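You operate a simulated robot arm through the tools that you are given. There is no shell and no other tool. Be economical: measure what you need, move in short steps, check, and stop when the job is done.

The job below is to be done with a simulated robot arm. You get a single attempt, and the scene is never put back.

Task
Grease the tracks of both runners with the yellow brush.
Fine: lift the lid off the grease tin first; afterwards stand the brush in its pot and press the lid on. The runners stay in their rest and the blue brush in its own pot. Set down upright: yellow grease brush. A coat counts when it lies all over at full strength: go over it till it gets no stronger.

The check looks at the end state, three seconds after you hand in, the way a careful person would. Anything else that was tipped, shoved, dropped, spilled or broken makes it a failure. Lids that push on must go on centred and level and be pressed home; caps that screw on are set level and turned clockwise until they are tight.

Robot
A 6-joint arm with a two-finger parallel gripper, fixed in place. Base frame: the origin is at the foot of the arm, x ahead of it, y to its left, z up; the work surface is at about z = 84. Lengths are in cm, angles in degrees, forces in N, time in s.
With the tool pointing down near the work surface it reaches from about 24 to 64 cm from the base axis. Its first joint turns from -66.0 to 66.0 degrees. Payload 2.7 kg.
Tool frame: the origin (TCP) lies between the finger pads and is the grasp point; the fingertips stand 2.3 cm ahead of it; z points along the fingers, y is the line along which they close. Largest opening 9.4 cm; finger width 3.8, thickness 1; the body of the gripper, 5.4 by 9.6 cm, starts 3.9 cm behind the TCP.
Orientation is told as [roll, pitch, yaw] about the base's x, y, z axes, in that order, counted from this pose: with the fingers straight down and closing along the base's y, the tool's x points along the base's -x, its y along +y and its z along -z.

Tools
- The arm moves only by the tool apply_moves. Its argument "moves" is a list of rows, each an object of numbers (a shift or turn left out is 0, a gripper value left out holds the last): "claw": the gripper command, from -1 (shut) to 1 (fully open), values between in proportion; "dx", "dy", "dz": the shift along the tool's x, y, z in units of 25 mm (1.0 is 25 mm); "rx", "ry", "rz": the turn, a rotation vector about the tool's x, y, z in units of 5 degrees (1.0 is 5 degrees). In form: [{"claw": .., "dx": .., "dy": .., "dz": .., "rx": .., "ry": .., "rz": ..}, ...]. A call has 1 to 8 rows; each row shifts and turns the commanded pose from where the row before left it, along the tool's axes as they then stand. A call with a number of a shift or a turn outside -1 to 1 is refused whole. Rows are played at 5 a second. More than 5 cm and 8.6 degrees between two rows, or a gripper value outside its range, and nothing of the call is played. A pose out of reach is approached as far as the arm can. The call stops where the force on the tool passes 40 N (or 10 N more than at its start, if that is more) or the arm is blocked; 0.2 s more then pass. The fingers move at their own pace (about 4.5 cm/s each) and stop on an object; they squeeze with about 27 N. The grip force told is the motor's: it shows also when the fingers shut on nothing. Time passes only in rows, and 0.2 s behind the last, so rows that do not move let the fingers close. It gives the time, the measured TCP pose, the force on the tool (base axes), the opening and the grip force at its end, in the units of the frame above (readings bear some noise), with the torque about the TCP (base axes, N m) and any sound that the robot's microphone picked up.
- Cameras (640 x 400 px; columns grow to the right, rows downward): "scene" is fixed at [5.61, -41.61, 142.09]; the picture's right is [0.92, -0.39, 0.00], its down [-0.16, -0.38, -0.91] and it looks along [0.36, 0.84, -0.42] (base axes); focal length 340 px, centre (320, 200). "wrist" rides on the gripper at [8.6, 1.6, -7.4] in the tool frame; the picture's right is [-0.18, 0.98, 0.00], its down [-0.58, -0.11, -0.81] and it looks along [-0.79, -0.15, 0.59] (tool axes); focal length 243 px, centre (320, 200). There is no depth. A picture from a camera that has moved, and an enlarged one, comes with that camera's place and axes in the base frame and with its lens.
- grab_frame(camera): a new picture of that camera. The clock stands still meanwhile.
- zoom(camera, box): a new picture of the part [left, top, right, bottom] of that camera's present view, enlarged. The clock stands still meanwhile.
- sign_off(): hands the job in; it is judged then, once.

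Go step by step. Nothing tells you positions but the pictures and the camera data: compare them with the known pose of the tool, close in by small moves and look again before you grip or let go. The budget is 120 turns and 76 pictures, counting those below and the enlarged ones. Unless the task says otherwise, let go and move clear before handing in, and close with one line.

The tools are called by a JSON object that holds its "api" and its "payload". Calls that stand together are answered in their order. apply_moves: Moves the arm, as the interface text tells. Its arguments: {"type":"object","properties":{"moves":{"type":"array","items":{"type":"object","properties":{"claw":{"type":"number"},"dx":{"type":"number"},"dy":{"type":"number"},"dz":{"type":"number"},"rx":{"type":"number"},"ry":{"type":"number"},"rz":{"type":"number"}}}}},"required":["moves"]} The other tools are called the same way: grab_frame (camera) takes a picture; zoom (camera, box) takes an enlarged picture of a part of a camera's view; sign_off () hands the job in.

At the start:

```text
time: 0.0
tool_pos: [33.41, 17.04, 118.63]
ee_rot: [0.1, 0.0, 0.1]
contact_force: [-0.2, -0.7, -0.4]
wrist_torque: [-0.01, 0.0, -0.02]
gripper_width: 9.4
gripper_force: 0.0
```

scene: 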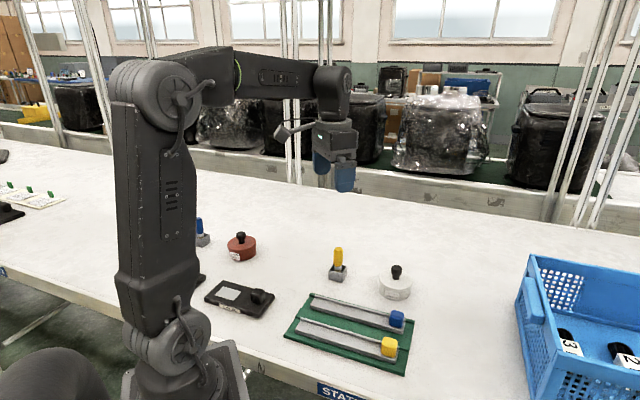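
wrist: 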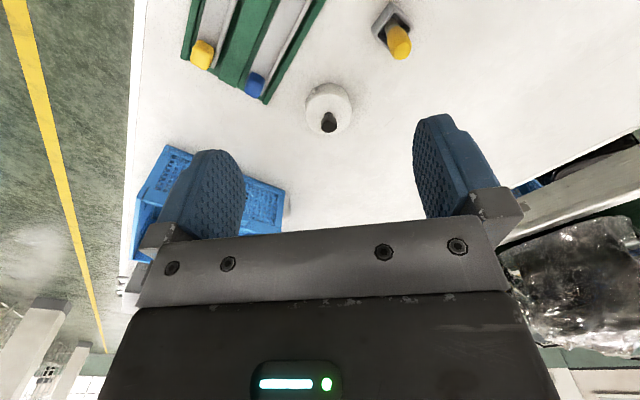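

I see the green rest with two runners, the yellow brush in its pot, and two tins (a white one and a red one), each with a black knob. I'll zoom in to work out which is the grease tin.

{"api": "zoom", "payload": {"camera": "scene", "box": [270, 230, 430, 380]}}

{"api": "zoom", "payload": {"camera": "scene", "box": [180, 200, 290, 330]}}

{"api": "zoom", "payload": {"camera": "scene", "box": [370, 250, 430, 310]}}

```text
2.67 times, centred on (350, 305) of scene
camera zoom: at [5.61, -41.61, 142.09], right [0.92, -0.39, 0.0], down [-0.16, -0.38, -0.91], along [0.36, 0.84, -0.42], focal length 906 px, centre (240, -80)
```

zoom: 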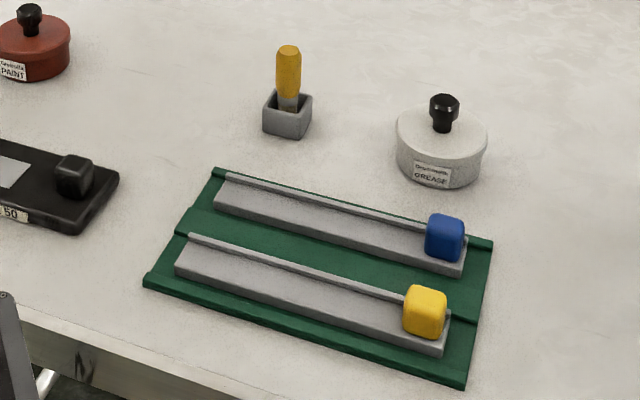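

```text
3.08 times, centred on (235, 265) of scene
camera zoom: at [5.61, -41.61, 142.09], right [0.92, -0.39, 0.0], down [-0.16, -0.38, -0.91], along [0.36, 0.84, -0.42], focal length 1046 px, centre (582, 0)
```

zoom: 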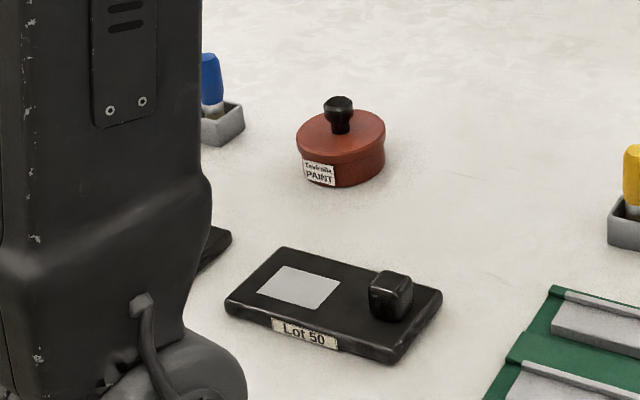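

```text
6.67 times, centred on (400, 280) of scene
camera zoom: at [5.61, -41.61, 142.09], right [0.92, -0.39, 0.0], down [-0.16, -0.38, -0.91], along [0.36, 0.84, -0.42], focal length 2266 px, centre (-213, -333)
```

zoom: 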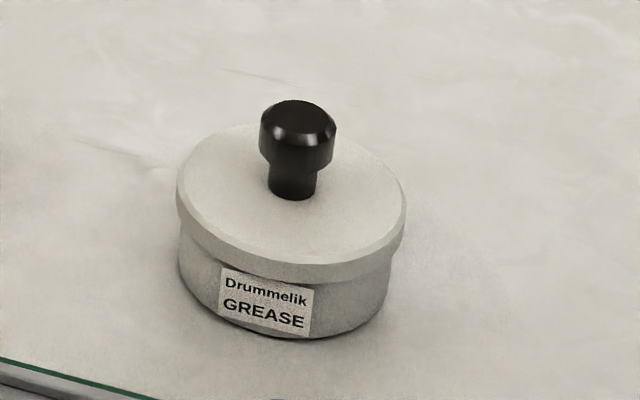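

The white tin ahead is the grease and the red one is paint. I'll zoom the wrist view on the runners for better geometry.

{"api": "zoom", "payload": {"camera": "wrist", "box": [160, 0, 440, 175]}}

{"api": "zoom", "payload": {"camera": "scene", "box": [340, 290, 430, 380]}}

{"api": "zoom", "payload": {"camera": "scene", "box": [280, 280, 370, 370]}}

{"api": "zoom", "payload": {"camera": "scene", "box": [308, 235, 368, 295]}}

```text
2.29 times, centred on (300, 88) of wrist
camera zoom: at [24.82, 18.73, 126.06], right [0.18, 0.98, 0.0], down [0.58, -0.11, 0.81], along [0.79, -0.15, -0.59], focal length 555 px, centre (366, 457)
```

zoom: 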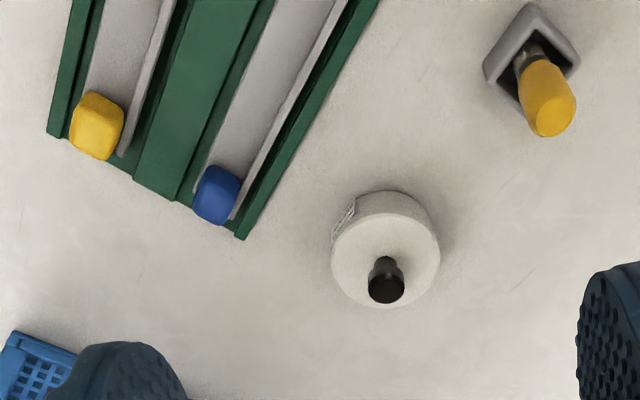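

```text
4.44 times, centred on (385, 335) of scene
camera zoom: at [5.61, -41.61, 142.09], right [0.92, -0.39, 0.0], down [-0.16, -0.38, -0.91], along [0.36, 0.84, -0.42], focal length 1511 px, centre (31, -400)
```

zoom: 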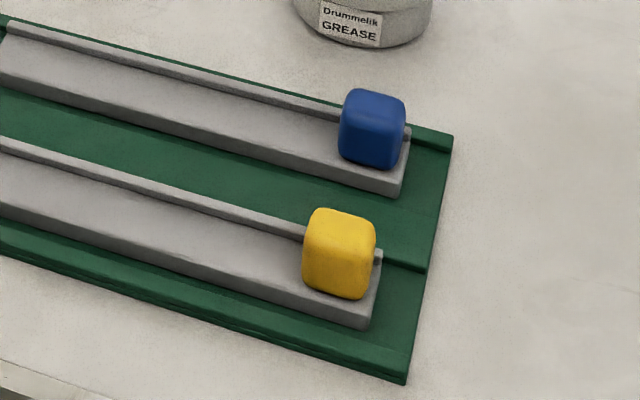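

```text
4.44 times, centred on (325, 325) of scene
camera zoom: at [5.61, -41.61, 142.09], right [0.92, -0.39, 0.0], down [-0.16, -0.38, -0.91], along [0.36, 0.84, -0.42], focal length 1511 px, centre (298, -356)
```

zoom: 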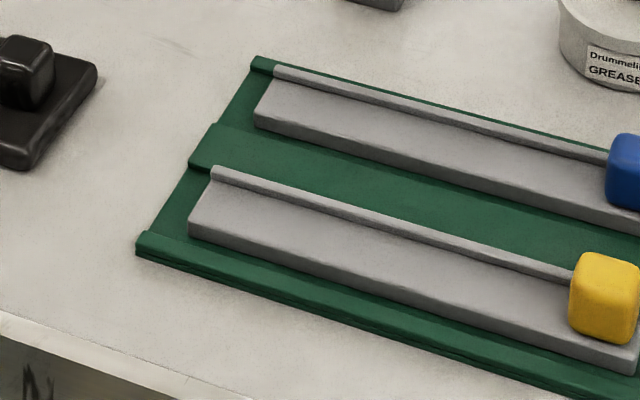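

```text
6.67 times, centred on (338, 265) of scene
camera zoom: at [5.61, -41.61, 142.09], right [0.92, -0.39, 0.0], down [-0.16, -0.38, -0.91], along [0.36, 0.84, -0.42], focal length 2266 px, centre (200, -233)
```

zoom: 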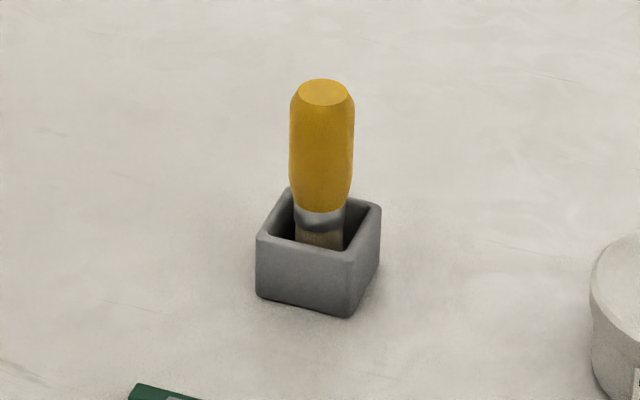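

Triangulating both views puts the tin at about (50.75, 15.4) with its lid top at z 87.3 and knob top at 91.3. The brush top is at about (39.7, 26.2, 93.3), and the rest lies at 45°. Next I'll move above the tin knob.

{"api": "apply_moves", "payload": {"moves": [{"claw": 1, "dx": -0.99, "dy": -0.094, "dz": 1}, {"dx": -0.99, "dy": -0.094, "dz": 1}, {"dx": -0.99, "dy": -0.094, "dz": 1}, {"dx": -0.99, "dy": -0.094, "dz": 1}, {"dx": -0.99, "dy": -0.094, "dz": 1}, {"dx": -0.99, "dy": -0.094, "dz": 1}, {"dx": -0.99, "dy": -0.094, "dz": 1}, {}]}}

{"api": "grab_frame", "payload": {"camera": "wrist"}}

{"api": "zoom", "payload": {"camera": "scene", "box": [350, 200, 450, 300]}}

```text
time: 1.8
tool_pos: [50.92, 15.41, 101.12]
ee_rot: [0.1, 0.0, 0.0]
contact_force: [-0.4, 0.6, 0.0]
wrist_torque: [-0.01, 0.01, -0.02]
gripper_width: 9.38
gripper_force: 0.0
```

```text
66 pictures are left
camera wrist: at [42.19, 16.97, 108.66], right [0.18, 0.98, 0.0], down [0.58, -0.11, 0.81], along [0.79, -0.15, -0.59], focal length 243 px, centre (320, 200)
```

wrist: 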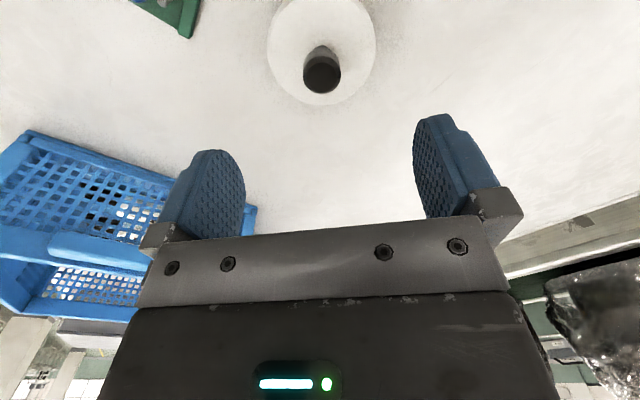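

```text
4.00 times, centred on (400, 250) of scene
camera zoom: at [5.61, -41.61, 142.09], right [0.92, -0.39, 0.0], down [-0.16, -0.38, -0.91], along [0.36, 0.84, -0.42], focal length 1360 px, centre (0, 0)
```

zoom: 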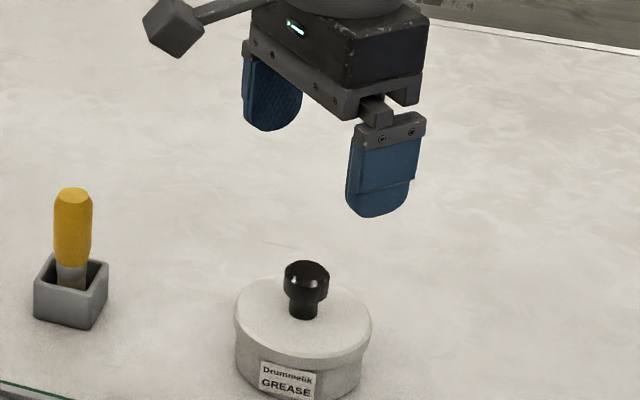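

Knob confirmed at about (50.7, 15.5). I'll descend straight over it and close on the cap.

{"api": "apply_moves", "payload": {"moves": [{"dx": 0.08, "dy": 0.03, "dz": 0.9}, {"dz": 0.9}, {"dz": 0.9}, {"dz": 0.9}, {"dz": 0.7}, {}]}}

{"api": "zoom", "payload": {"camera": "scene", "box": [350, 200, 450, 300]}}

```text
time: 3.2
tool_pos: [50.58, 15.68, 90.39]
ee_rot: [0.1, 0.0, -0.1]
contact_force: [-0.3, -0.2, -0.9]
wrist_torque: [0.02, 0.0, -0.03]
gripper_width: 9.4
gripper_force: 0.1
```

```text
4.00 times, centred on (400, 250) of scene
camera zoom: at [5.61, -41.61, 142.09], right [0.92, -0.39, 0.0], down [-0.16, -0.38, -0.91], along [0.36, 0.84, -0.42], focal length 1360 px, centre (0, 0)
```

zoom: 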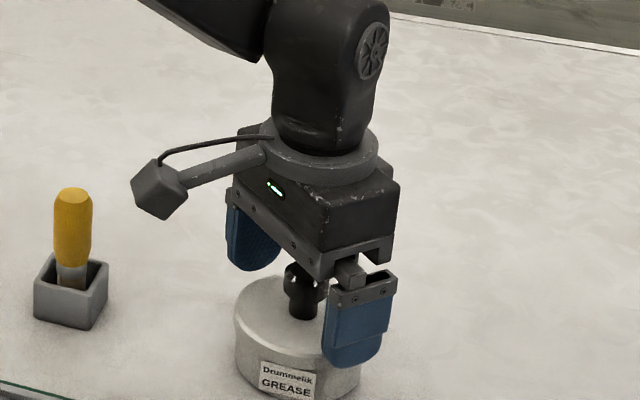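

The fingers straddle the knob. I'll close on it, then lift gently.

{"api": "apply_moves", "payload": {"moves": [{"dy": -0.05}, {"claw": -1}, {}, {}, {}, {}]}}

```text
time: 4.6
tool_pos: [50.72, 15.54, 90.43]
ee_rot: [0.1, 0.0, 0.1]
contact_force: [0.3, 0.3, -0.2]
wrist_torque: [0.03, -0.02, -0.01]
gripper_width: 2.69
gripper_force: 27.1
heard: snap
```

{"api": "apply_moves", "payload": {"moves": [{"dz": -0.1}, {"dz": -0.2}, {"dz": -0.4}, {"dz": -0.6}, {"dz": -0.8}, {}]}}

{"api": "zoom", "payload": {"camera": "scene", "box": [350, 200, 450, 300]}}

```text
time: 6.0
tool_pos: [50.62, 15.55, 95.58]
ee_rot: [0.1, -0.1, 0.1]
contact_force: [0.0, -0.6, -0.1]
wrist_torque: [0.0, 0.0, -0.03]
gripper_width: 2.62
gripper_force: 27.0
```

```text
4.00 times, centred on (400, 250) of scene
camera zoom: at [5.61, -41.61, 142.09], right [0.92, -0.39, 0.0], down [-0.16, -0.38, -0.91], along [0.36, 0.84, -0.42], focal length 1360 px, centre (0, 0)
```

zoom: 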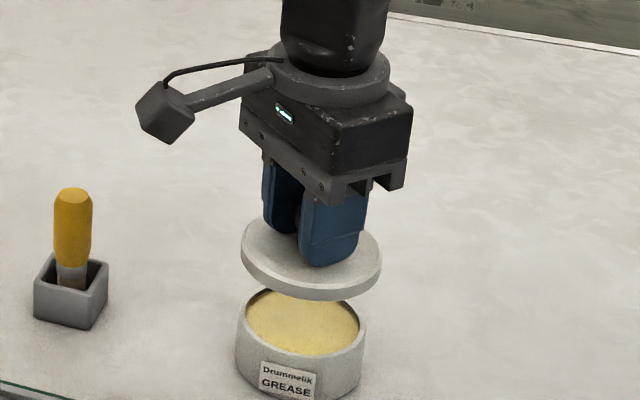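

The lid is off and the grease is in view. I'll move the lid to a free spot at about (50.7, 28) and lower it.

{"api": "apply_moves", "payload": {"moves": [{"dy": 0.9}, {"dy": 0.9}, {"dy": 0.9}, {"dy": 0.9}, {"dy": 0.9}, {"dy": 0.5, "dz": 0.5}, {"dz": 1}, {"dz": 0.9}]}}

{"api": "zoom", "payload": {"camera": "scene", "box": [330, 180, 450, 300]}}

```text
time: 7.8
tool_pos: [50.73, 27.89, 89.49]
ee_rot: [0.1, 0.0, 0.0]
contact_force: [-0.4, 0.4, 0.4]
wrist_torque: [0.02, 0.02, -0.01]
gripper_width: 2.68
gripper_force: 27.4
```

```text
3.33 times, centred on (390, 240) of scene
camera zoom: at [5.61, -41.61, 142.09], right [0.92, -0.39, 0.0], down [-0.16, -0.38, -0.91], along [0.36, 0.84, -0.42], focal length 1133 px, centre (87, 67)
```

zoom: 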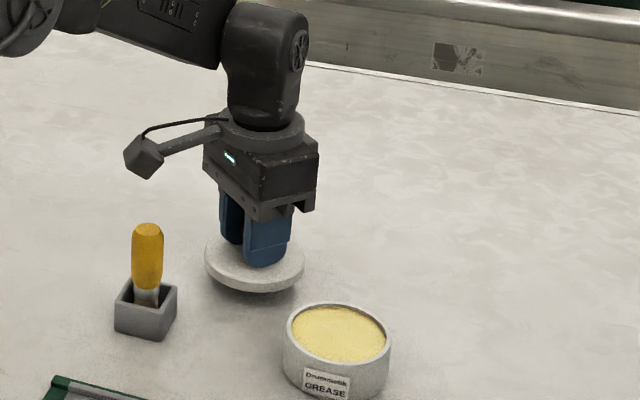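

{"api": "apply_moves", "payload": {"moves": [{"dz": 0.2}, {"dz": 0.15}, {"dz": 0.1}, {"dz": 0.1}, {}]}}

```text
time: 9.0
tool_pos: [50.71, 27.89, 88.26]
ee_rot: [0.2, 0.0, 0.1]
contact_force: [-0.7, 1.3, -0.6]
wrist_torque: [-0.01, 0.02, 0.03]
gripper_width: 2.68
gripper_force: 27.6
```

{"api": "apply_moves", "payload": {"moves": [{"dz": 0.06}, {"dz": 0.06}, {"dz": 0.06}, {}]}}

{"api": "zoom", "payload": {"camera": "scene", "box": [350, 230, 400, 280]}}

```text
time: 10.0
tool_pos: [50.6, 28.04, 87.79]
ee_rot: [0.1, 0.1, 0.1]
contact_force: [-0.7, -0.2, 0.7]
wrist_torque: [0.0, -0.02, -0.02]
gripper_width: 2.68
gripper_force: 27.4
```

```text
8.00 times, centred on (375, 255) of scene
camera zoom: at [5.61, -41.61, 142.09], right [0.92, -0.39, 0.0], down [-0.16, -0.38, -0.91], along [0.36, 0.84, -0.42], focal length 2720 px, centre (-120, -240)
```

zoom: 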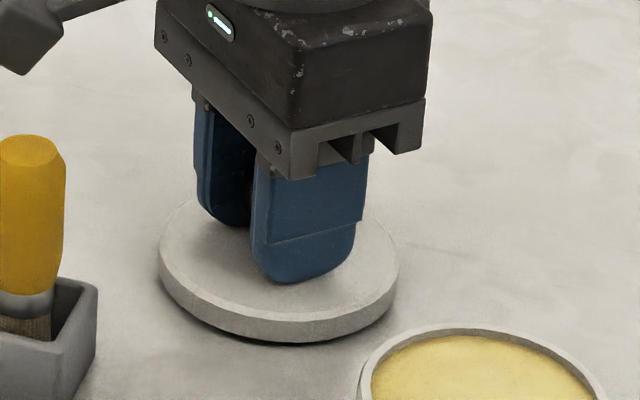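

Nearly down. I'll creep lower until I get contact.

{"api": "apply_moves", "payload": {"moves": [{"dz": 0.05}, {"dz": 0.05}, {}]}}

```text
time: 10.8
tool_pos: [50.6, 28.07, 87.38]
ee_rot: [0.1, -0.1, 0.1]
contact_force: [0.7, -0.4, -0.3]
wrist_torque: [0.0, 0.0, 0.02]
gripper_width: 2.68
gripper_force: 27.2
```

{"api": "apply_moves", "payload": {"moves": [{"dz": 0.04}, {"dz": 0.04}, {}]}}

{"api": "zoom", "payload": {"camera": "scene", "box": [350, 230, 400, 280]}}

```text
time: 11.6
tool_pos: [50.64, 28.09, 87.35]
ee_rot: [0.0, 0.0, 0.1]
contact_force: [-0.1, -0.2, -0.1]
wrist_torque: [0.0, 0.02, 0.02]
gripper_width: 2.68
gripper_force: 27.3
```

```text
8.00 times, centred on (375, 255) of scene
camera zoom: at [5.61, -41.61, 142.09], right [0.92, -0.39, 0.0], down [-0.16, -0.38, -0.91], along [0.36, 0.84, -0.42], focal length 2720 px, centre (-120, -240)
```

zoom: 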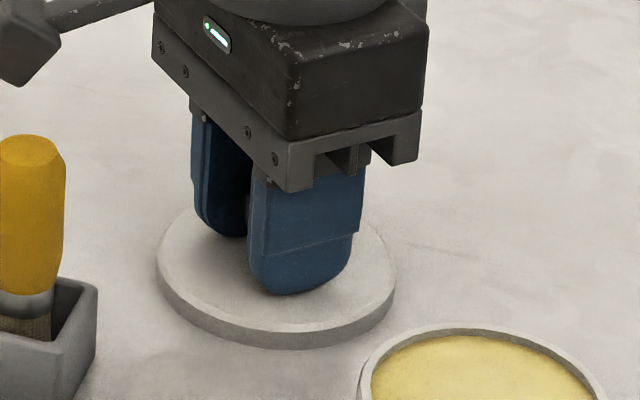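

{"api": "apply_moves", "payload": {"moves": [{"dz": 0.05}, {"dz": 0.05}, {}]}}

```text
time: 12.4
tool_pos: [50.54, 27.99, 87.01]
ee_rot: [0.1, 0.0, 0.0]
contact_force: [0.7, -0.3, -0.7]
wrist_torque: [0.02, 0.05, 0.03]
gripper_width: 2.66
gripper_force: 27.2
```

{"api": "apply_moves", "payload": {"moves": [{"dz": 0.05}, {"dz": 0.05}, {}]}}

{"api": "zoom", "payload": {"camera": "scene", "box": [350, 230, 400, 280]}}

```text
time: 13.2
tool_pos: [50.68, 27.99, 87.04]
ee_rot: [0.2, -0.1, 0.1]
contact_force: [-1.7, -1.8, 13.0]
wrist_torque: [-0.08, 0.14, -0.04]
gripper_width: 2.68
gripper_force: 27.0
```

```text
8.00 times, centred on (375, 255) of scene
camera zoom: at [5.59, -41.62, 142.08], right [0.92, -0.39, 0.0], down [-0.16, -0.38, -0.91], along [0.36, 0.84, -0.42], focal length 2720 px, centre (-120, -240)
```

zoom: 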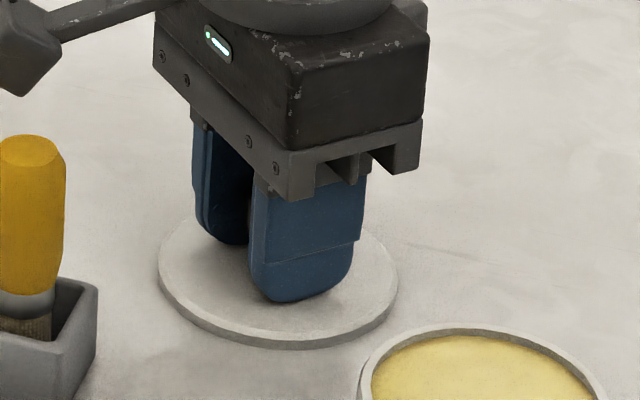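

Contact found at TCP z≈87.0. I'll ease off, open and rise.

{"api": "apply_moves", "payload": {"moves": [{"dz": -0.08}, {"claw": 0.3}, {}, {}, {"dz": -0.8}, {"dz": -1}, {"dz": -1}, {"dz": -1}]}}

{"api": "grab_frame", "payload": {"camera": "scene"}}

```text
time: 15.0
tool_pos: [50.61, 27.95, 96.56]
ee_rot: [0.2, 0.0, 0.0]
contact_force: [-0.5, -1.1, -0.5]
wrist_torque: [0.01, 0.01, -0.02]
gripper_width: 6.11
gripper_force: 0.1
```

```text
58 pictures are left
```

scene: 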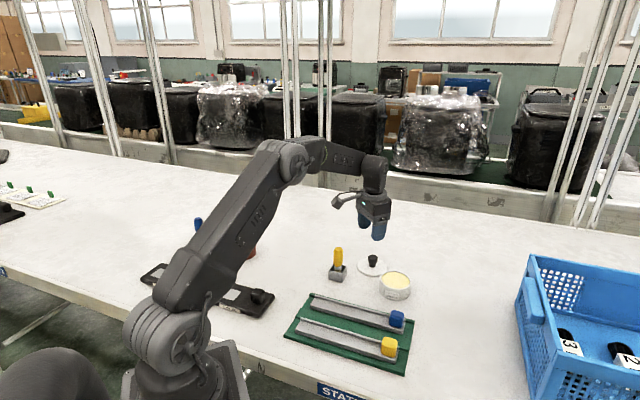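

The lid is standing fine on the table. Next I'll move above the yellow brush and look.

{"api": "apply_moves", "payload": {"moves": [{"dz": -1, "claw": 0.3}, {"dx": 0.9, "dy": -0.14, "dz": -0.8}, {"dx": 0.9, "dy": -0.14}, {"dx": 0.9, "dy": -0.14}, {"dx": 0.9, "dy": -0.14}, {"dx": 0.76, "dy": -0.14}, {}]}}

{"api": "grab_frame", "payload": {"camera": "wrist"}}

{"api": "zoom", "payload": {"camera": "scene", "box": [290, 200, 390, 300]}}

```text
time: 16.6
tool_pos: [39.75, 26.28, 101.06]
ee_rot: [0.1, 0.0, -0.1]
contact_force: [0.1, 0.0, -0.6]
wrist_torque: [0.03, -0.02, 0.0]
gripper_width: 6.1
gripper_force: 0.0
```

```text
57 pictures are left
camera wrist: at [31.09, 27.74, 108.53], right [0.18, 0.98, 0.0], down [0.58, -0.11, 0.81], along [0.79, -0.15, -0.59], focal length 243 px, centre (320, 200)
```

wrist: 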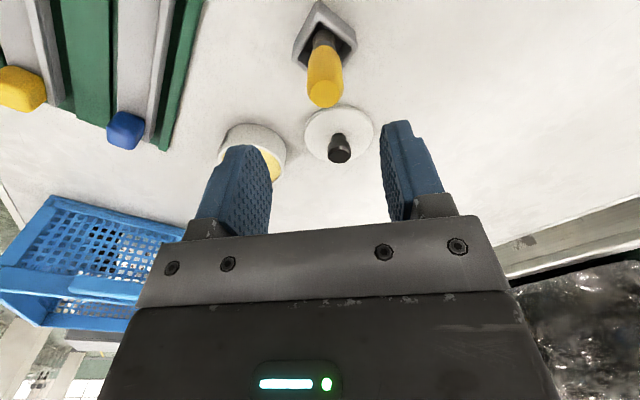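

```text
4.00 times, centred on (340, 250) of scene
camera zoom: at [5.61, -41.61, 142.09], right [0.92, -0.39, 0.0], down [-0.16, -0.38, -0.91], along [0.36, 0.84, -0.42], focal length 1360 px, centre (240, 0)
```

zoom: 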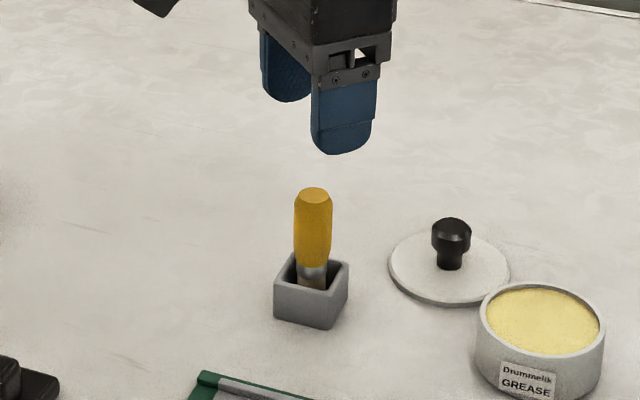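

Brush confirmed at about (39.7, 26.35). I'll descend to TCP z≈90.8 and grip it.

{"api": "apply_moves", "payload": {"moves": [{"dy": 0.04, "dz": 0.9}, {"dz": 0.9}, {"dz": 0.9}, {"dz": 0.9}, {"dz": 0.5}, {}]}}

{"api": "zoom", "payload": {"camera": "scene", "box": [313, 225, 363, 275]}}

{"api": "zoom", "payload": {"camera": "wrist", "box": [220, 0, 420, 125]}}

```text
time: 18.0
tool_pos: [39.83, 26.36, 90.56]
ee_rot: [0.1, 0.0, 0.1]
contact_force: [0.3, 1.1, 0.1]
wrist_torque: [-0.01, -0.01, 0.02]
gripper_width: 6.12
gripper_force: 0.0
```

```text
8.00 times, centred on (338, 250) of scene
camera zoom: at [5.61, -41.61, 142.09], right [0.92, -0.39, 0.0], down [-0.16, -0.38, -0.91], along [0.36, 0.84, -0.42], focal length 2720 px, centre (176, -200)
```

zoom: 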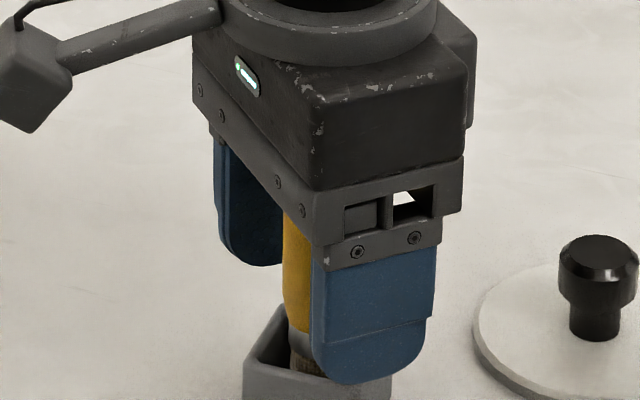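

```text
3.20 times, centred on (320, 62) of wrist
camera zoom: at [31.17, 27.93, 98.16], right [0.18, 0.98, 0.0], down [0.58, -0.11, 0.81], along [0.79, -0.15, -0.59], focal length 776 px, centre (320, 640)
```

zoom: 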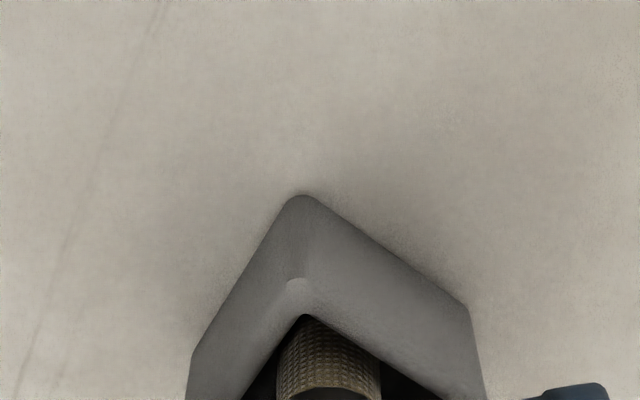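

{"api": "apply_moves", "payload": {"moves": [{"dz": -0.1}, {"claw": -1}, {}, {}, {}, {}]}}

```text
time: 19.4
tool_pos: [39.75, 26.39, 91.03]
ee_rot: [0.1, -0.1, 0.1]
contact_force: [-0.1, -1.5, 2.0]
wrist_torque: [-0.02, 0.0, -0.01]
gripper_width: 2.47
gripper_force: 26.9
```

{"api": "apply_moves", "payload": {"moves": [{"dz": -0.4}, {"dz": -0.8}, {"dz": -1}, {"dz": -1}, {"dz": -1}, {}]}}

{"api": "zoom", "payload": {"camera": "scene", "box": [290, 190, 390, 290]}}

{"api": "zoom", "payload": {"camera": "wrist", "box": [0, 0, 420, 263]}}

```text
time: 20.8
tool_pos: [39.73, 26.36, 101.37]
ee_rot: [0.1, 0.0, 0.1]
contact_force: [0.5, -0.4, -1.4]
wrist_torque: [-0.02, 0.01, -0.01]
gripper_width: 2.5
gripper_force: 26.8
```

```text
4.00 times, centred on (340, 240) of scene
camera zoom: at [5.61, -41.61, 142.09], right [0.92, -0.39, 0.0], down [-0.16, -0.38, -0.91], along [0.36, 0.84, -0.42], focal length 1360 px, centre (240, 40)
```

zoom: 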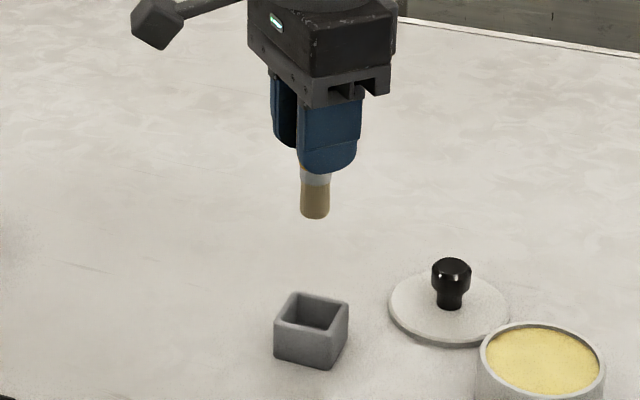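

```text
1.52 times, centred on (210, 132) of wrist
camera zoom: at [31.04, 27.8, 108.99], right [0.18, 0.98, 0.0], down [0.58, -0.11, 0.81], along [0.79, -0.15, -0.59], focal length 369 px, centre (487, 304)
```

zoom: 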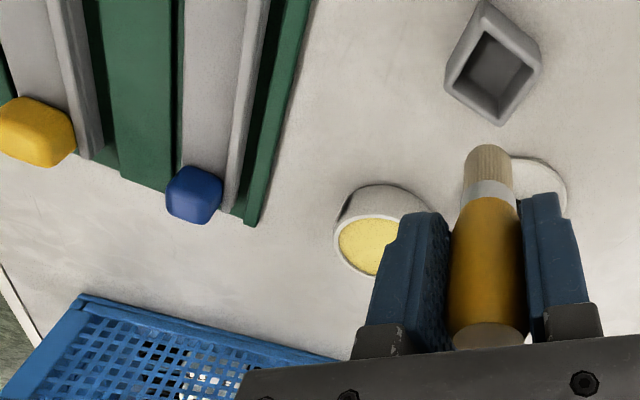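

The brush is held upright with its tip about 6.3 cm below the TCP. Next I'll move over the open tin.

{"api": "apply_moves", "payload": {"moves": [{"dx": -0.88, "dy": -0.87}, {"dx": -0.88, "dy": -0.87}, {"dx": -0.88, "dy": -0.87}, {"dx": -0.88, "dy": -0.87, "dz": 0.6}, {"dx": -0.88, "dy": -0.87, "dz": 0.9}, {}]}}

{"api": "zoom", "payload": {"camera": "scene", "box": [350, 220, 430, 300]}}

```text
time: 22.2
tool_pos: [50.77, 15.5, 98.03]
ee_rot: [0.1, 0.0, 0.0]
contact_force: [1.2, -0.3, -0.6]
wrist_torque: [0.01, 0.02, 0.01]
gripper_width: 2.48
gripper_force: 27.1
```

```text
5.00 times, centred on (390, 260) of scene
camera zoom: at [5.61, -41.61, 142.09], right [0.92, -0.39, 0.0], down [-0.16, -0.38, -0.91], along [0.36, 0.84, -0.42], focal length 1700 px, centre (-30, -100)
```

zoom: 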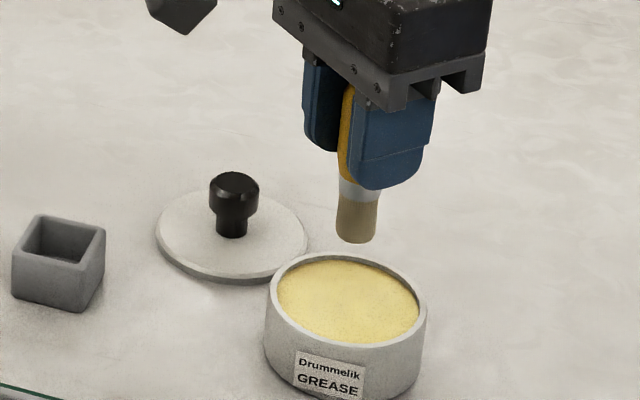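

{"api": "apply_moves", "payload": {"moves": [{"dz": 0.6}, {"dz": 0.5}, {"dz": 0.4}, {"dz": 0.3}, {"dz": 0.2}, {}]}}

{"api": "zoom", "payload": {"camera": "scene", "box": [350, 220, 430, 300]}}

```text
time: 23.6
tool_pos: [50.73, 15.52, 92.99]
ee_rot: [0.2, -0.4, 0.2]
contact_force: [3.6, 1.9, 18.7]
wrist_torque: [0.01, -0.24, -0.04]
gripper_width: 2.5
gripper_force: 26.8
```

```text
5.00 times, centred on (390, 260) of scene
camera zoom: at [5.59, -41.62, 142.09], right [0.92, -0.39, 0.0], down [-0.16, -0.38, -0.91], along [0.36, 0.84, -0.42], focal length 1700 px, centre (-30, -100)
```

zoom: 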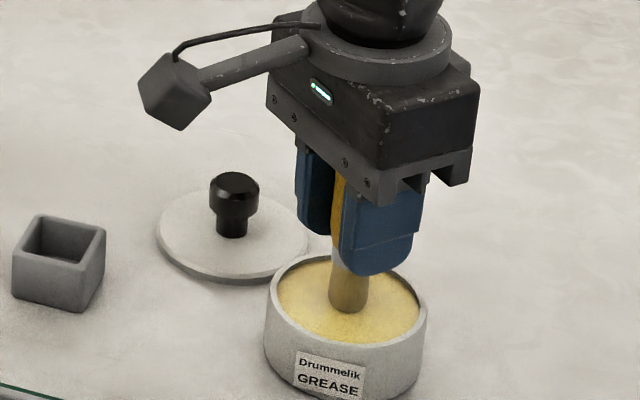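

The grease surface resists at TCP z≈93, so the brush is loaded by contact. I'll lift and look at the tip.

{"api": "apply_moves", "payload": {"moves": [{"dz": -0.06}, {"dx": 0.1}, {"dx": -0.1}, {"dz": -0.5}, {"dz": -0.8}, {"dz": -0.8}, {}]}}

{"api": "zoom", "payload": {"camera": "scene", "box": [350, 220, 430, 300]}}

```text
time: 25.2
tool_pos: [50.6, 15.45, 97.94]
ee_rot: [0.1, -0.1, 0.1]
contact_force: [-0.3, -0.2, 0.5]
wrist_torque: [-0.02, -0.02, 0.0]
gripper_width: 2.49
gripper_force: 26.9
```

```text
5.00 times, centred on (390, 260) of scene
camera zoom: at [5.61, -41.61, 142.09], right [0.92, -0.39, 0.0], down [-0.16, -0.38, -0.91], along [0.36, 0.84, -0.42], focal length 1700 px, centre (-30, -100)
```

zoom: 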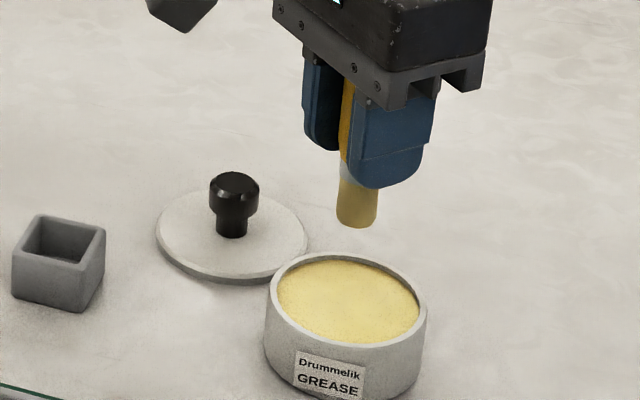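

The brush tip is coated, but it slipped up in the grip by about 0.8 cm, so I'll need lighter contact from now on. I'll hover over the middle of the blue runner to measure the geometry.

{"api": "apply_moves", "payload": {"moves": [{"dx": 0.863, "dy": -0.229}, {"dx": 0.863, "dy": -0.229}, {"dx": 0.863, "dy": -0.229}, {"dx": 0.863, "dy": -0.229}, {"dx": 0.863, "dy": -0.229}, {"dx": 0.863, "dy": -0.229}, {"dx": 0.863, "dy": -0.229, "dz": 0.4}, {}]}}

{"api": "grab_frame", "payload": {"camera": "wrist"}}

{"api": "zoom", "payload": {"camera": "scene", "box": [290, 260, 390, 360]}}

{"api": "zoom", "payload": {"camera": "wrist", "box": [0, 0, 240, 150]}}

```text
time: 27.0
tool_pos: [35.65, 11.49, 97.06]
ee_rot: [0.0, 0.0, 0.1]
contact_force: [0.6, 0.3, -0.2]
wrist_torque: [0.0, -0.03, 0.0]
gripper_width: 2.49
gripper_force: 26.9
```

```text
48 pictures are left
camera wrist: at [26.96, 13.0, 104.68], right [0.18, 0.98, 0.0], down [0.58, -0.11, 0.81], along [0.79, -0.15, -0.59], focal length 243 px, centre (320, 200)
```

wrist: 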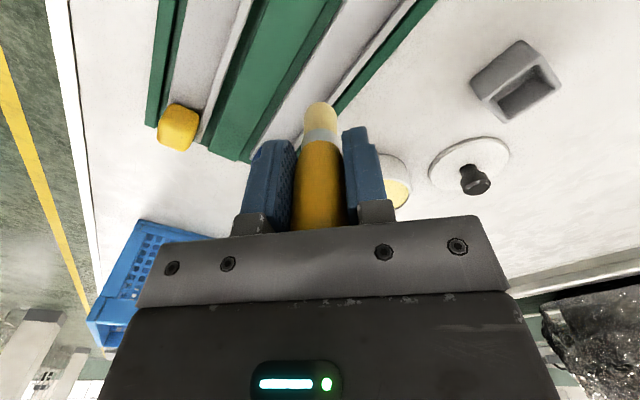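

```text
4.00 times, centred on (340, 310) of scene
camera zoom: at [5.61, -41.61, 142.09], right [0.92, -0.39, 0.0], down [-0.16, -0.38, -0.91], along [0.36, 0.84, -0.42], focal length 1360 px, centre (240, -240)
```

zoom: 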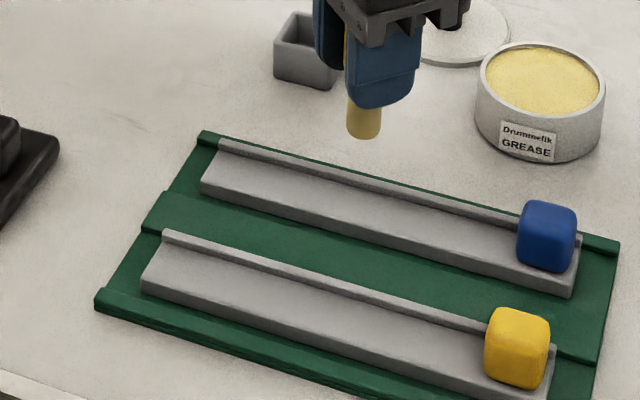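

```text
2.67 times, centred on (120, 75) of wrist
camera zoom: at [26.96, 13.0, 104.68], right [0.18, 0.98, 0.0], down [0.58, -0.11, 0.81], along [0.79, -0.15, -0.59], focal length 647 px, centre (853, 533)
```

zoom: 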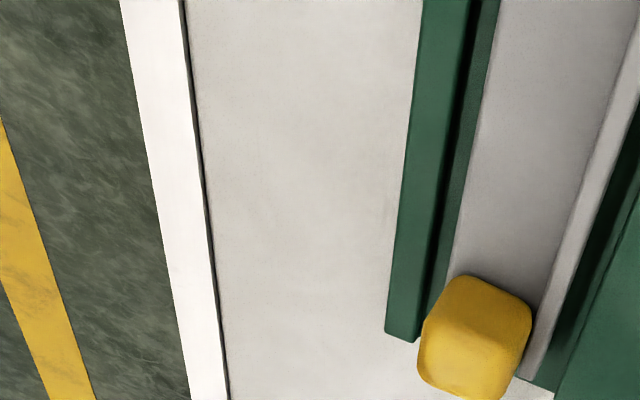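

Estimated shelf top is z≈85.8. The yellow track runs from w≈24.2 to about 26.7 along the 45° direction and the blue from about 32.2 to 34.7, with the blocks at the right-hand end. I'll lower the brush close to the middle of the blue track and check.

{"api": "apply_moves", "payload": {"moves": [{"dz": 0.7}, {"dz": 0.7}, {"dz": 0.5}, {}]}}

{"api": "zoom", "payload": {"camera": "scene", "box": [330, 280, 390, 340]}}

{"api": "zoom", "payload": {"camera": "wrist", "box": [180, 0, 420, 150]}}

```text
time: 28.0
tool_pos: [35.58, 11.61, 92.44]
ee_rot: [0.1, 0.0, 0.1]
contact_force: [-0.2, 0.1, -0.6]
wrist_torque: [0.0, 0.0, 0.03]
gripper_width: 2.49
gripper_force: 26.8
```

```text
6.67 times, centred on (360, 310) of scene
camera zoom: at [5.61, -41.61, 142.09], right [0.92, -0.39, 0.0], down [-0.16, -0.38, -0.91], along [0.36, 0.84, -0.42], focal length 2266 px, centre (53, -533)
```

zoom: 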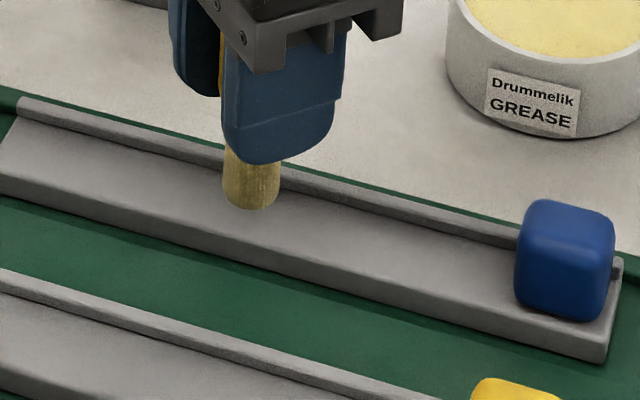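

```text
2.67 times, centred on (300, 75) of wrist
camera zoom: at [26.94, 13.13, 99.85], right [0.18, 0.98, 0.0], down [0.58, -0.11, 0.81], along [0.79, -0.15, -0.59], focal length 647 px, centre (373, 533)
```

zoom: 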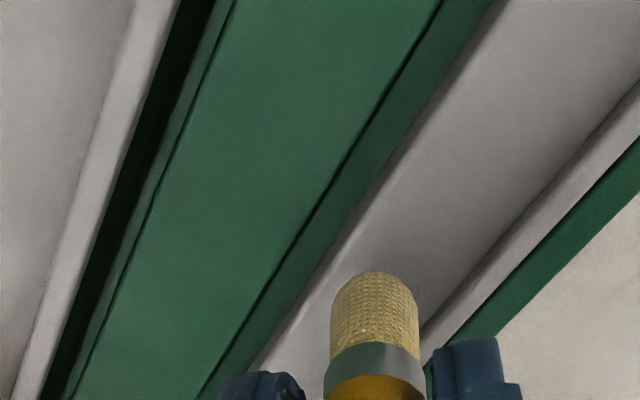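

The brush is right over the blue shelf, whose width I estimate at about 2.8 cm, so I need overlapping passes. I'll ease down to light contact.

{"api": "apply_moves", "payload": {"moves": [{"dz": 0.2}, {"dz": 0.06}, {"dz": 0.04}, {}]}}

```text
time: 29.0
tool_pos: [35.48, 11.53, 91.56]
ee_rot: [0.1, 0.0, 0.1]
contact_force: [0.2, 0.6, 0.0]
wrist_torque: [0.01, -0.01, 0.0]
gripper_width: 2.48
gripper_force: 27.4
```

{"api": "apply_moves", "payload": {"moves": [{"dz": 0.04}, {"dz": 0.04}, {}]}}

```text
time: 29.8
tool_pos: [35.58, 11.48, 91.41]
ee_rot: [0.1, -0.1, 0.0]
contact_force: [-0.7, -0.4, -0.3]
wrist_torque: [-0.03, 0.01, -0.01]
gripper_width: 2.48
gripper_force: 26.7
```

{"api": "apply_moves", "payload": {"moves": [{"dz": 0.04}, {"dz": 0.04}, {}]}}

```text
time: 30.6
tool_pos: [35.4, 11.47, 91.14]
ee_rot: [0.1, 0.0, 0.1]
contact_force: [-0.2, 0.9, -0.4]
wrist_torque: [0.02, -0.02, 0.0]
gripper_width: 2.49
gripper_force: 27.2
```

{"api": "apply_moves", "payload": {"moves": [{"dz": 0.04}, {"dz": 0.04}, {}]}}

{"api": "zoom", "payload": {"camera": "scene", "box": [330, 280, 390, 340]}}

```text
time: 31.4
tool_pos: [35.76, 11.46, 91.04]
ee_rot: [0.2, 0.0, 0.1]
contact_force: [-4.1, -3.1, 18.6]
wrist_torque: [-0.11, 0.17, 0.02]
gripper_width: 2.5
gripper_force: 26.9
```

```text
6.67 times, centred on (360, 310) of scene
camera zoom: at [5.58, -41.62, 142.09], right [0.92, -0.39, 0.0], down [-0.16, -0.38, -0.91], along [0.36, 0.84, -0.42], focal length 2266 px, centre (53, -533)
```

zoom: 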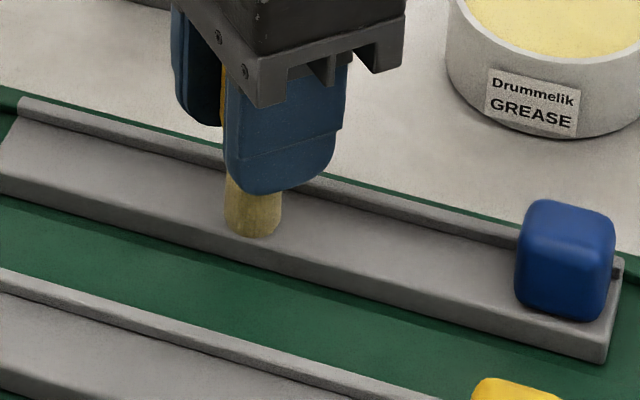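

Contact at TCP z≈91.05. I'll ease to a light touch, shift toward the front edge and start stroking along the blue track toward its left end.

{"api": "apply_moves", "payload": {"moves": [{"dz": -0.025}, {"dx": 0.085, "dy": -0.085}, {"dx": 0.405, "dy": 0.405}, {"dx": 0.405, "dy": 0.405}, {"dx": 0.405, "dy": 0.405}, {"dx": 0.405, "dy": 0.405}, {"dx": 0.405, "dy": 0.405}, {"dx": 0.405, "dy": 0.405}]}}

{"api": "zoom", "payload": {"camera": "scene", "box": [290, 270, 370, 350]}}

```text
time: 33.2
tool_pos: [29.54, 17.25, 90.96]
ee_rot: [0.2, -0.2, 0.1]
contact_force: [3.7, -4.4, 15.0]
wrist_torque: [-0.22, -0.32, -0.04]
gripper_width: 2.48
gripper_force: 26.8
```

```text
5.00 times, centred on (330, 310) of scene
camera zoom: at [5.61, -41.63, 142.08], right [0.92, -0.39, 0.0], down [-0.16, -0.38, -0.91], along [0.36, 0.84, -0.42], focal length 1700 px, centre (270, -350)
```

zoom: 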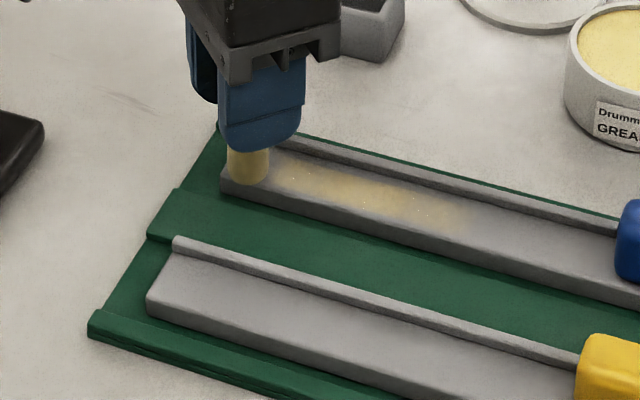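

The coat is going on. I'll stroke back along this line to the block end.

{"api": "apply_moves", "payload": {"moves": [{"dx": -0.59, "dy": -0.59}, {"dx": -0.59, "dy": -0.59}, {"dx": -0.59, "dy": -0.59}, {"dx": -0.59, "dy": -0.59}, {"dx": -0.59, "dy": -0.59}, {"dx": -0.59, "dy": -0.59}, {"dx": -0.59, "dy": -0.59}, {"dx": -0.5, "dy": -0.5}]}}

{"api": "zoom", "payload": {"camera": "scene", "box": [310, 270, 410, 370]}}

```text
time: 35.0
tool_pos: [40.82, 5.67, 91.2]
ee_rot: [0.1, 0.1, 0.1]
contact_force: [0.7, 0.1, -0.7]
wrist_torque: [0.0, 0.02, 0.01]
gripper_width: 2.51
gripper_force: 26.6
```

```text
4.00 times, centred on (360, 320) of scene
camera zoom: at [5.61, -41.61, 142.09], right [0.92, -0.39, 0.0], down [-0.16, -0.38, -0.91], along [0.36, 0.84, -0.42], focal length 1360 px, centre (160, -280)
```

zoom: 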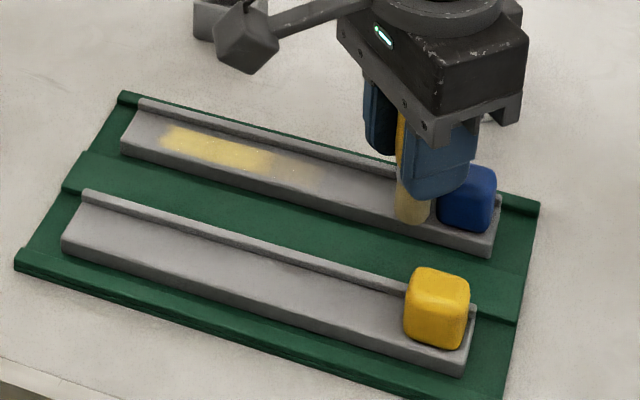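

Contact was lost on the right half of the stroke. I'll lower slightly and re-establish contact here.

{"api": "apply_moves", "payload": {"moves": [{"dz": 0.04}, {}]}}

```text
time: 35.6
tool_pos: [40.95, 5.79, 91.12]
ee_rot: [0.2, -0.1, 0.2]
contact_force: [-2.2, 0.4, 7.5]
wrist_torque: [-0.01, 0.1, -0.02]
gripper_width: 2.49
gripper_force: 26.9
```

{"api": "apply_moves", "payload": {"moves": [{"dx": -0.13, "dy": -0.13, "dz": 0.015}, {"dx": 0.5, "dy": 0.5}, {"dx": 0.5, "dy": 0.5}, {"dx": 0.5, "dy": 0.5}, {"dx": 0.5, "dy": 0.5}, {"dx": 0.5, "dy": 0.5}, {}]}}

{"api": "zoom", "payload": {"camera": "scene", "box": [310, 270, 410, 370]}}

```text
time: 37.2
tool_pos: [35.01, 11.53, 90.97]
ee_rot: [0.0, 0.1, 0.0]
contact_force: [3.6, -3.9, 17.5]
wrist_torque: [-0.17, -0.29, -0.06]
gripper_width: 2.5
gripper_force: 27.3
```

```text
4.00 times, centred on (360, 320) of scene
camera zoom: at [5.6, -41.62, 142.08], right [0.92, -0.39, 0.0], down [-0.16, -0.38, -0.91], along [0.36, 0.84, -0.42], focal length 1360 px, centre (160, -280)
```

zoom: 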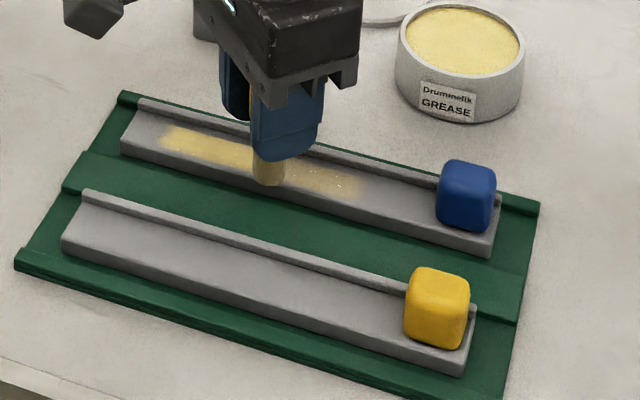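

The coat needs firm contact, and force falls off toward the right end. I'll stroke back right with a slight downward gradient.

{"api": "apply_moves", "payload": {"moves": [{"dx": -0.36, "dy": -0.36, "dz": 0.005}, {"dx": -0.36, "dy": -0.36, "dz": 0.005}, {"dx": -0.36, "dy": -0.36, "dz": 0.005}, {"dx": -0.36, "dy": -0.36, "dz": 0.01}, {"dx": -0.36, "dy": -0.36, "dz": 0.01}, {"dx": -0.36, "dy": -0.36, "dz": 0.01}, {"dx": -0.33, "dy": -0.33, "dz": 0.01}]}}

{"api": "zoom", "payload": {"camera": "scene", "box": [310, 270, 410, 370]}}

```text
time: 38.8
tool_pos: [41.29, 5.38, 90.84]
ee_rot: [0.2, -0.1, 0.1]
contact_force: [-10.9, 10.4, 19.2]
wrist_torque: [0.35, 0.2, -0.05]
gripper_width: 2.48
gripper_force: 27.1
```

```text
4.00 times, centred on (360, 320) of scene
camera zoom: at [5.56, -41.58, 142.1], right [0.92, -0.39, 0.0], down [-0.16, -0.38, -0.91], along [0.36, 0.84, -0.42], focal length 1360 px, centre (160, -280)
```

zoom: 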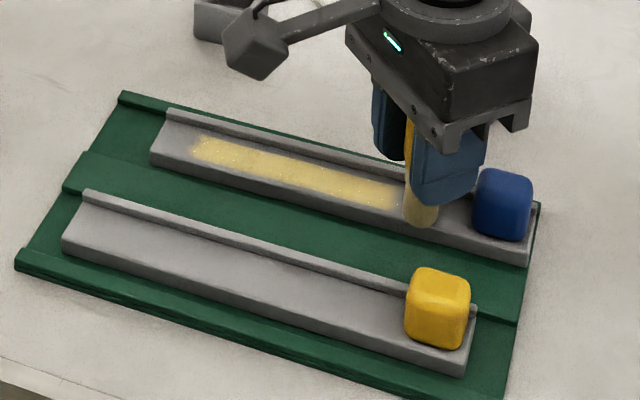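

The blue runner was dragged about 2 cm to the right by the brush friction. I'll drag it back left with the same firm contact, checking as I go.

{"api": "apply_moves", "payload": {"moves": [{"dx": 0.2, "dy": 0.2}, {"dx": 0.2, "dy": 0.2}, {"dx": 0.2, "dy": 0.2}, {}]}}

{"api": "zoom", "payload": {"camera": "scene", "box": [310, 270, 410, 370]}}

```text
time: 39.8
tool_pos: [39.66, 6.83, 90.94]
ee_rot: [0.1, 0.1, 0.0]
contact_force: [2.0, -2.1, 7.5]
wrist_torque: [-0.14, -0.18, -0.03]
gripper_width: 2.5
gripper_force: 26.3
```

```text
4.00 times, centred on (360, 320) of scene
camera zoom: at [5.61, -41.61, 142.09], right [0.92, -0.39, 0.0], down [-0.16, -0.38, -0.91], along [0.36, 0.84, -0.42], focal length 1360 px, centre (160, -280)
```

zoom: 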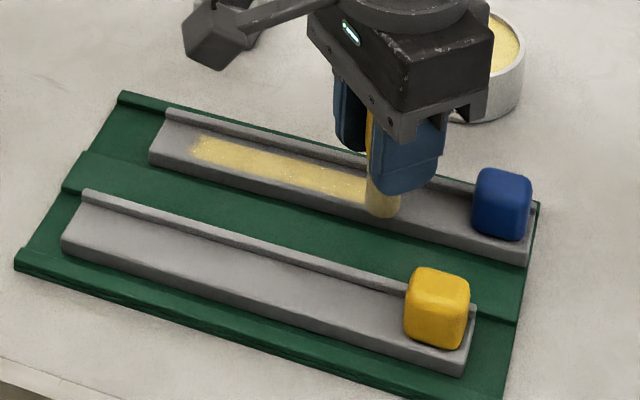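

That push came from a finger corner hitting the blue block: the brush has slipped up, so it sticks out too little. I'll stand the brush back in its pot, push the runner back with the empty gripper, then regrip the brush higher.

{"api": "apply_moves", "payload": {"moves": [{"dz": -0.8}, {"dz": -1}, {"dz": -0.9, "dy": 0.5}, {"dy": 1}, {"dy": 1}, {"dy": 1}, {"dy": 1}, {"dy": 1}]}}

{"api": "apply_moves", "payload": {"moves": [{"dy": 1}, {"dy": 1}, {"dy": 0.3, "dx": -0.03}, {}]}}

{"api": "zoom", "payload": {"camera": "scene", "box": [300, 210, 380, 290]}}

{"api": "zoom", "payload": {"camera": "wrist", "box": [200, 0, 440, 150]}}

```text
time: 41.6
tool_pos: [39.72, 20.69, 97.5]
ee_rot: [0.2, 0.0, 0.0]
contact_force: [-0.2, -0.4, -1.0]
wrist_torque: [0.0, -0.01, 0.03]
gripper_width: 2.51
gripper_force: 27.1
```

```text
time: 42.6
tool_pos: [39.63, 26.44, 97.67]
ee_rot: [0.1, 0.0, 0.0]
contact_force: [0.2, 0.6, -0.6]
wrist_torque: [-0.02, 0.0, 0.03]
gripper_width: 2.49
gripper_force: 26.8
```

```text
5.00 times, centred on (340, 250) of scene
camera zoom: at [5.61, -41.61, 142.09], right [0.92, -0.39, 0.0], down [-0.16, -0.38, -0.91], along [0.36, 0.84, -0.42], focal length 1700 px, centre (220, -50)
```

zoom: 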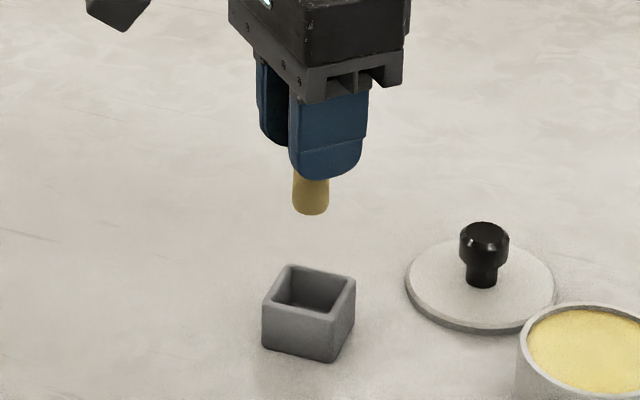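

```text
2.67 times, centred on (320, 75) of wrist
camera zoom: at [31.1, 28.05, 105.19], right [0.18, 0.98, 0.0], down [0.58, -0.11, 0.81], along [0.79, -0.15, -0.59], focal length 647 px, centre (320, 533)
```

zoom: 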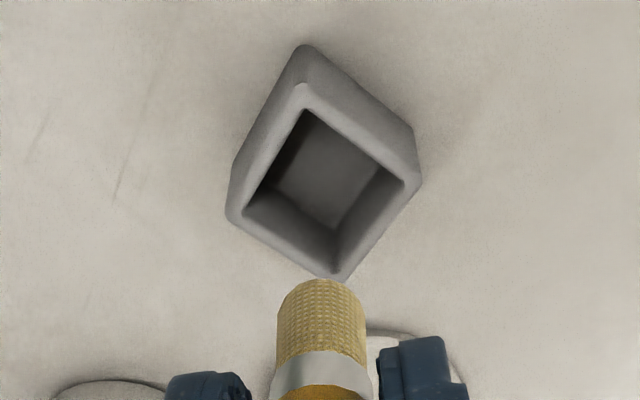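

The brush is aligned over the pot. I'll lower it in.

{"api": "apply_moves", "payload": {"moves": [{"dx": -0.03, "dy": 0.02, "dz": 0.8}, {"dz": 0.8}, {"dz": 0.6}, {"dz": 0.3}, {"dz": 0.25}, {}]}}

{"api": "zoom", "payload": {"camera": "scene", "box": [310, 230, 370, 290]}}

```text
time: 44.0
tool_pos: [39.82, 26.46, 90.68]
ee_rot: [0.0, 0.0, -0.1]
contact_force: [0.1, -0.4, 0.0]
wrist_torque: [0.03, 0.0, 0.01]
gripper_width: 2.47
gripper_force: 26.6
```

```text
6.67 times, centred on (340, 260) of scene
camera zoom: at [5.61, -41.61, 142.09], right [0.92, -0.39, 0.0], down [-0.16, -0.38, -0.91], along [0.36, 0.84, -0.42], focal length 2266 px, centre (187, -200)
```

zoom: 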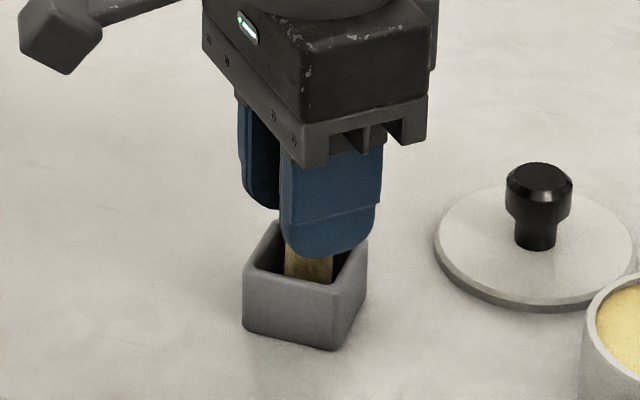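

{"api": "apply_moves", "payload": {"moves": [{"dz": 0.12}, {"dz": 0.06}, {"dz": 0.04}, {}]}}

```text
time: 45.0
tool_pos: [39.89, 26.39, 90.11]
ee_rot: [0.2, 0.0, 0.1]
contact_force: [0.0, -0.1, -0.2]
wrist_torque: [0.03, 0.01, -0.03]
gripper_width: 2.5
gripper_force: 27.0
```

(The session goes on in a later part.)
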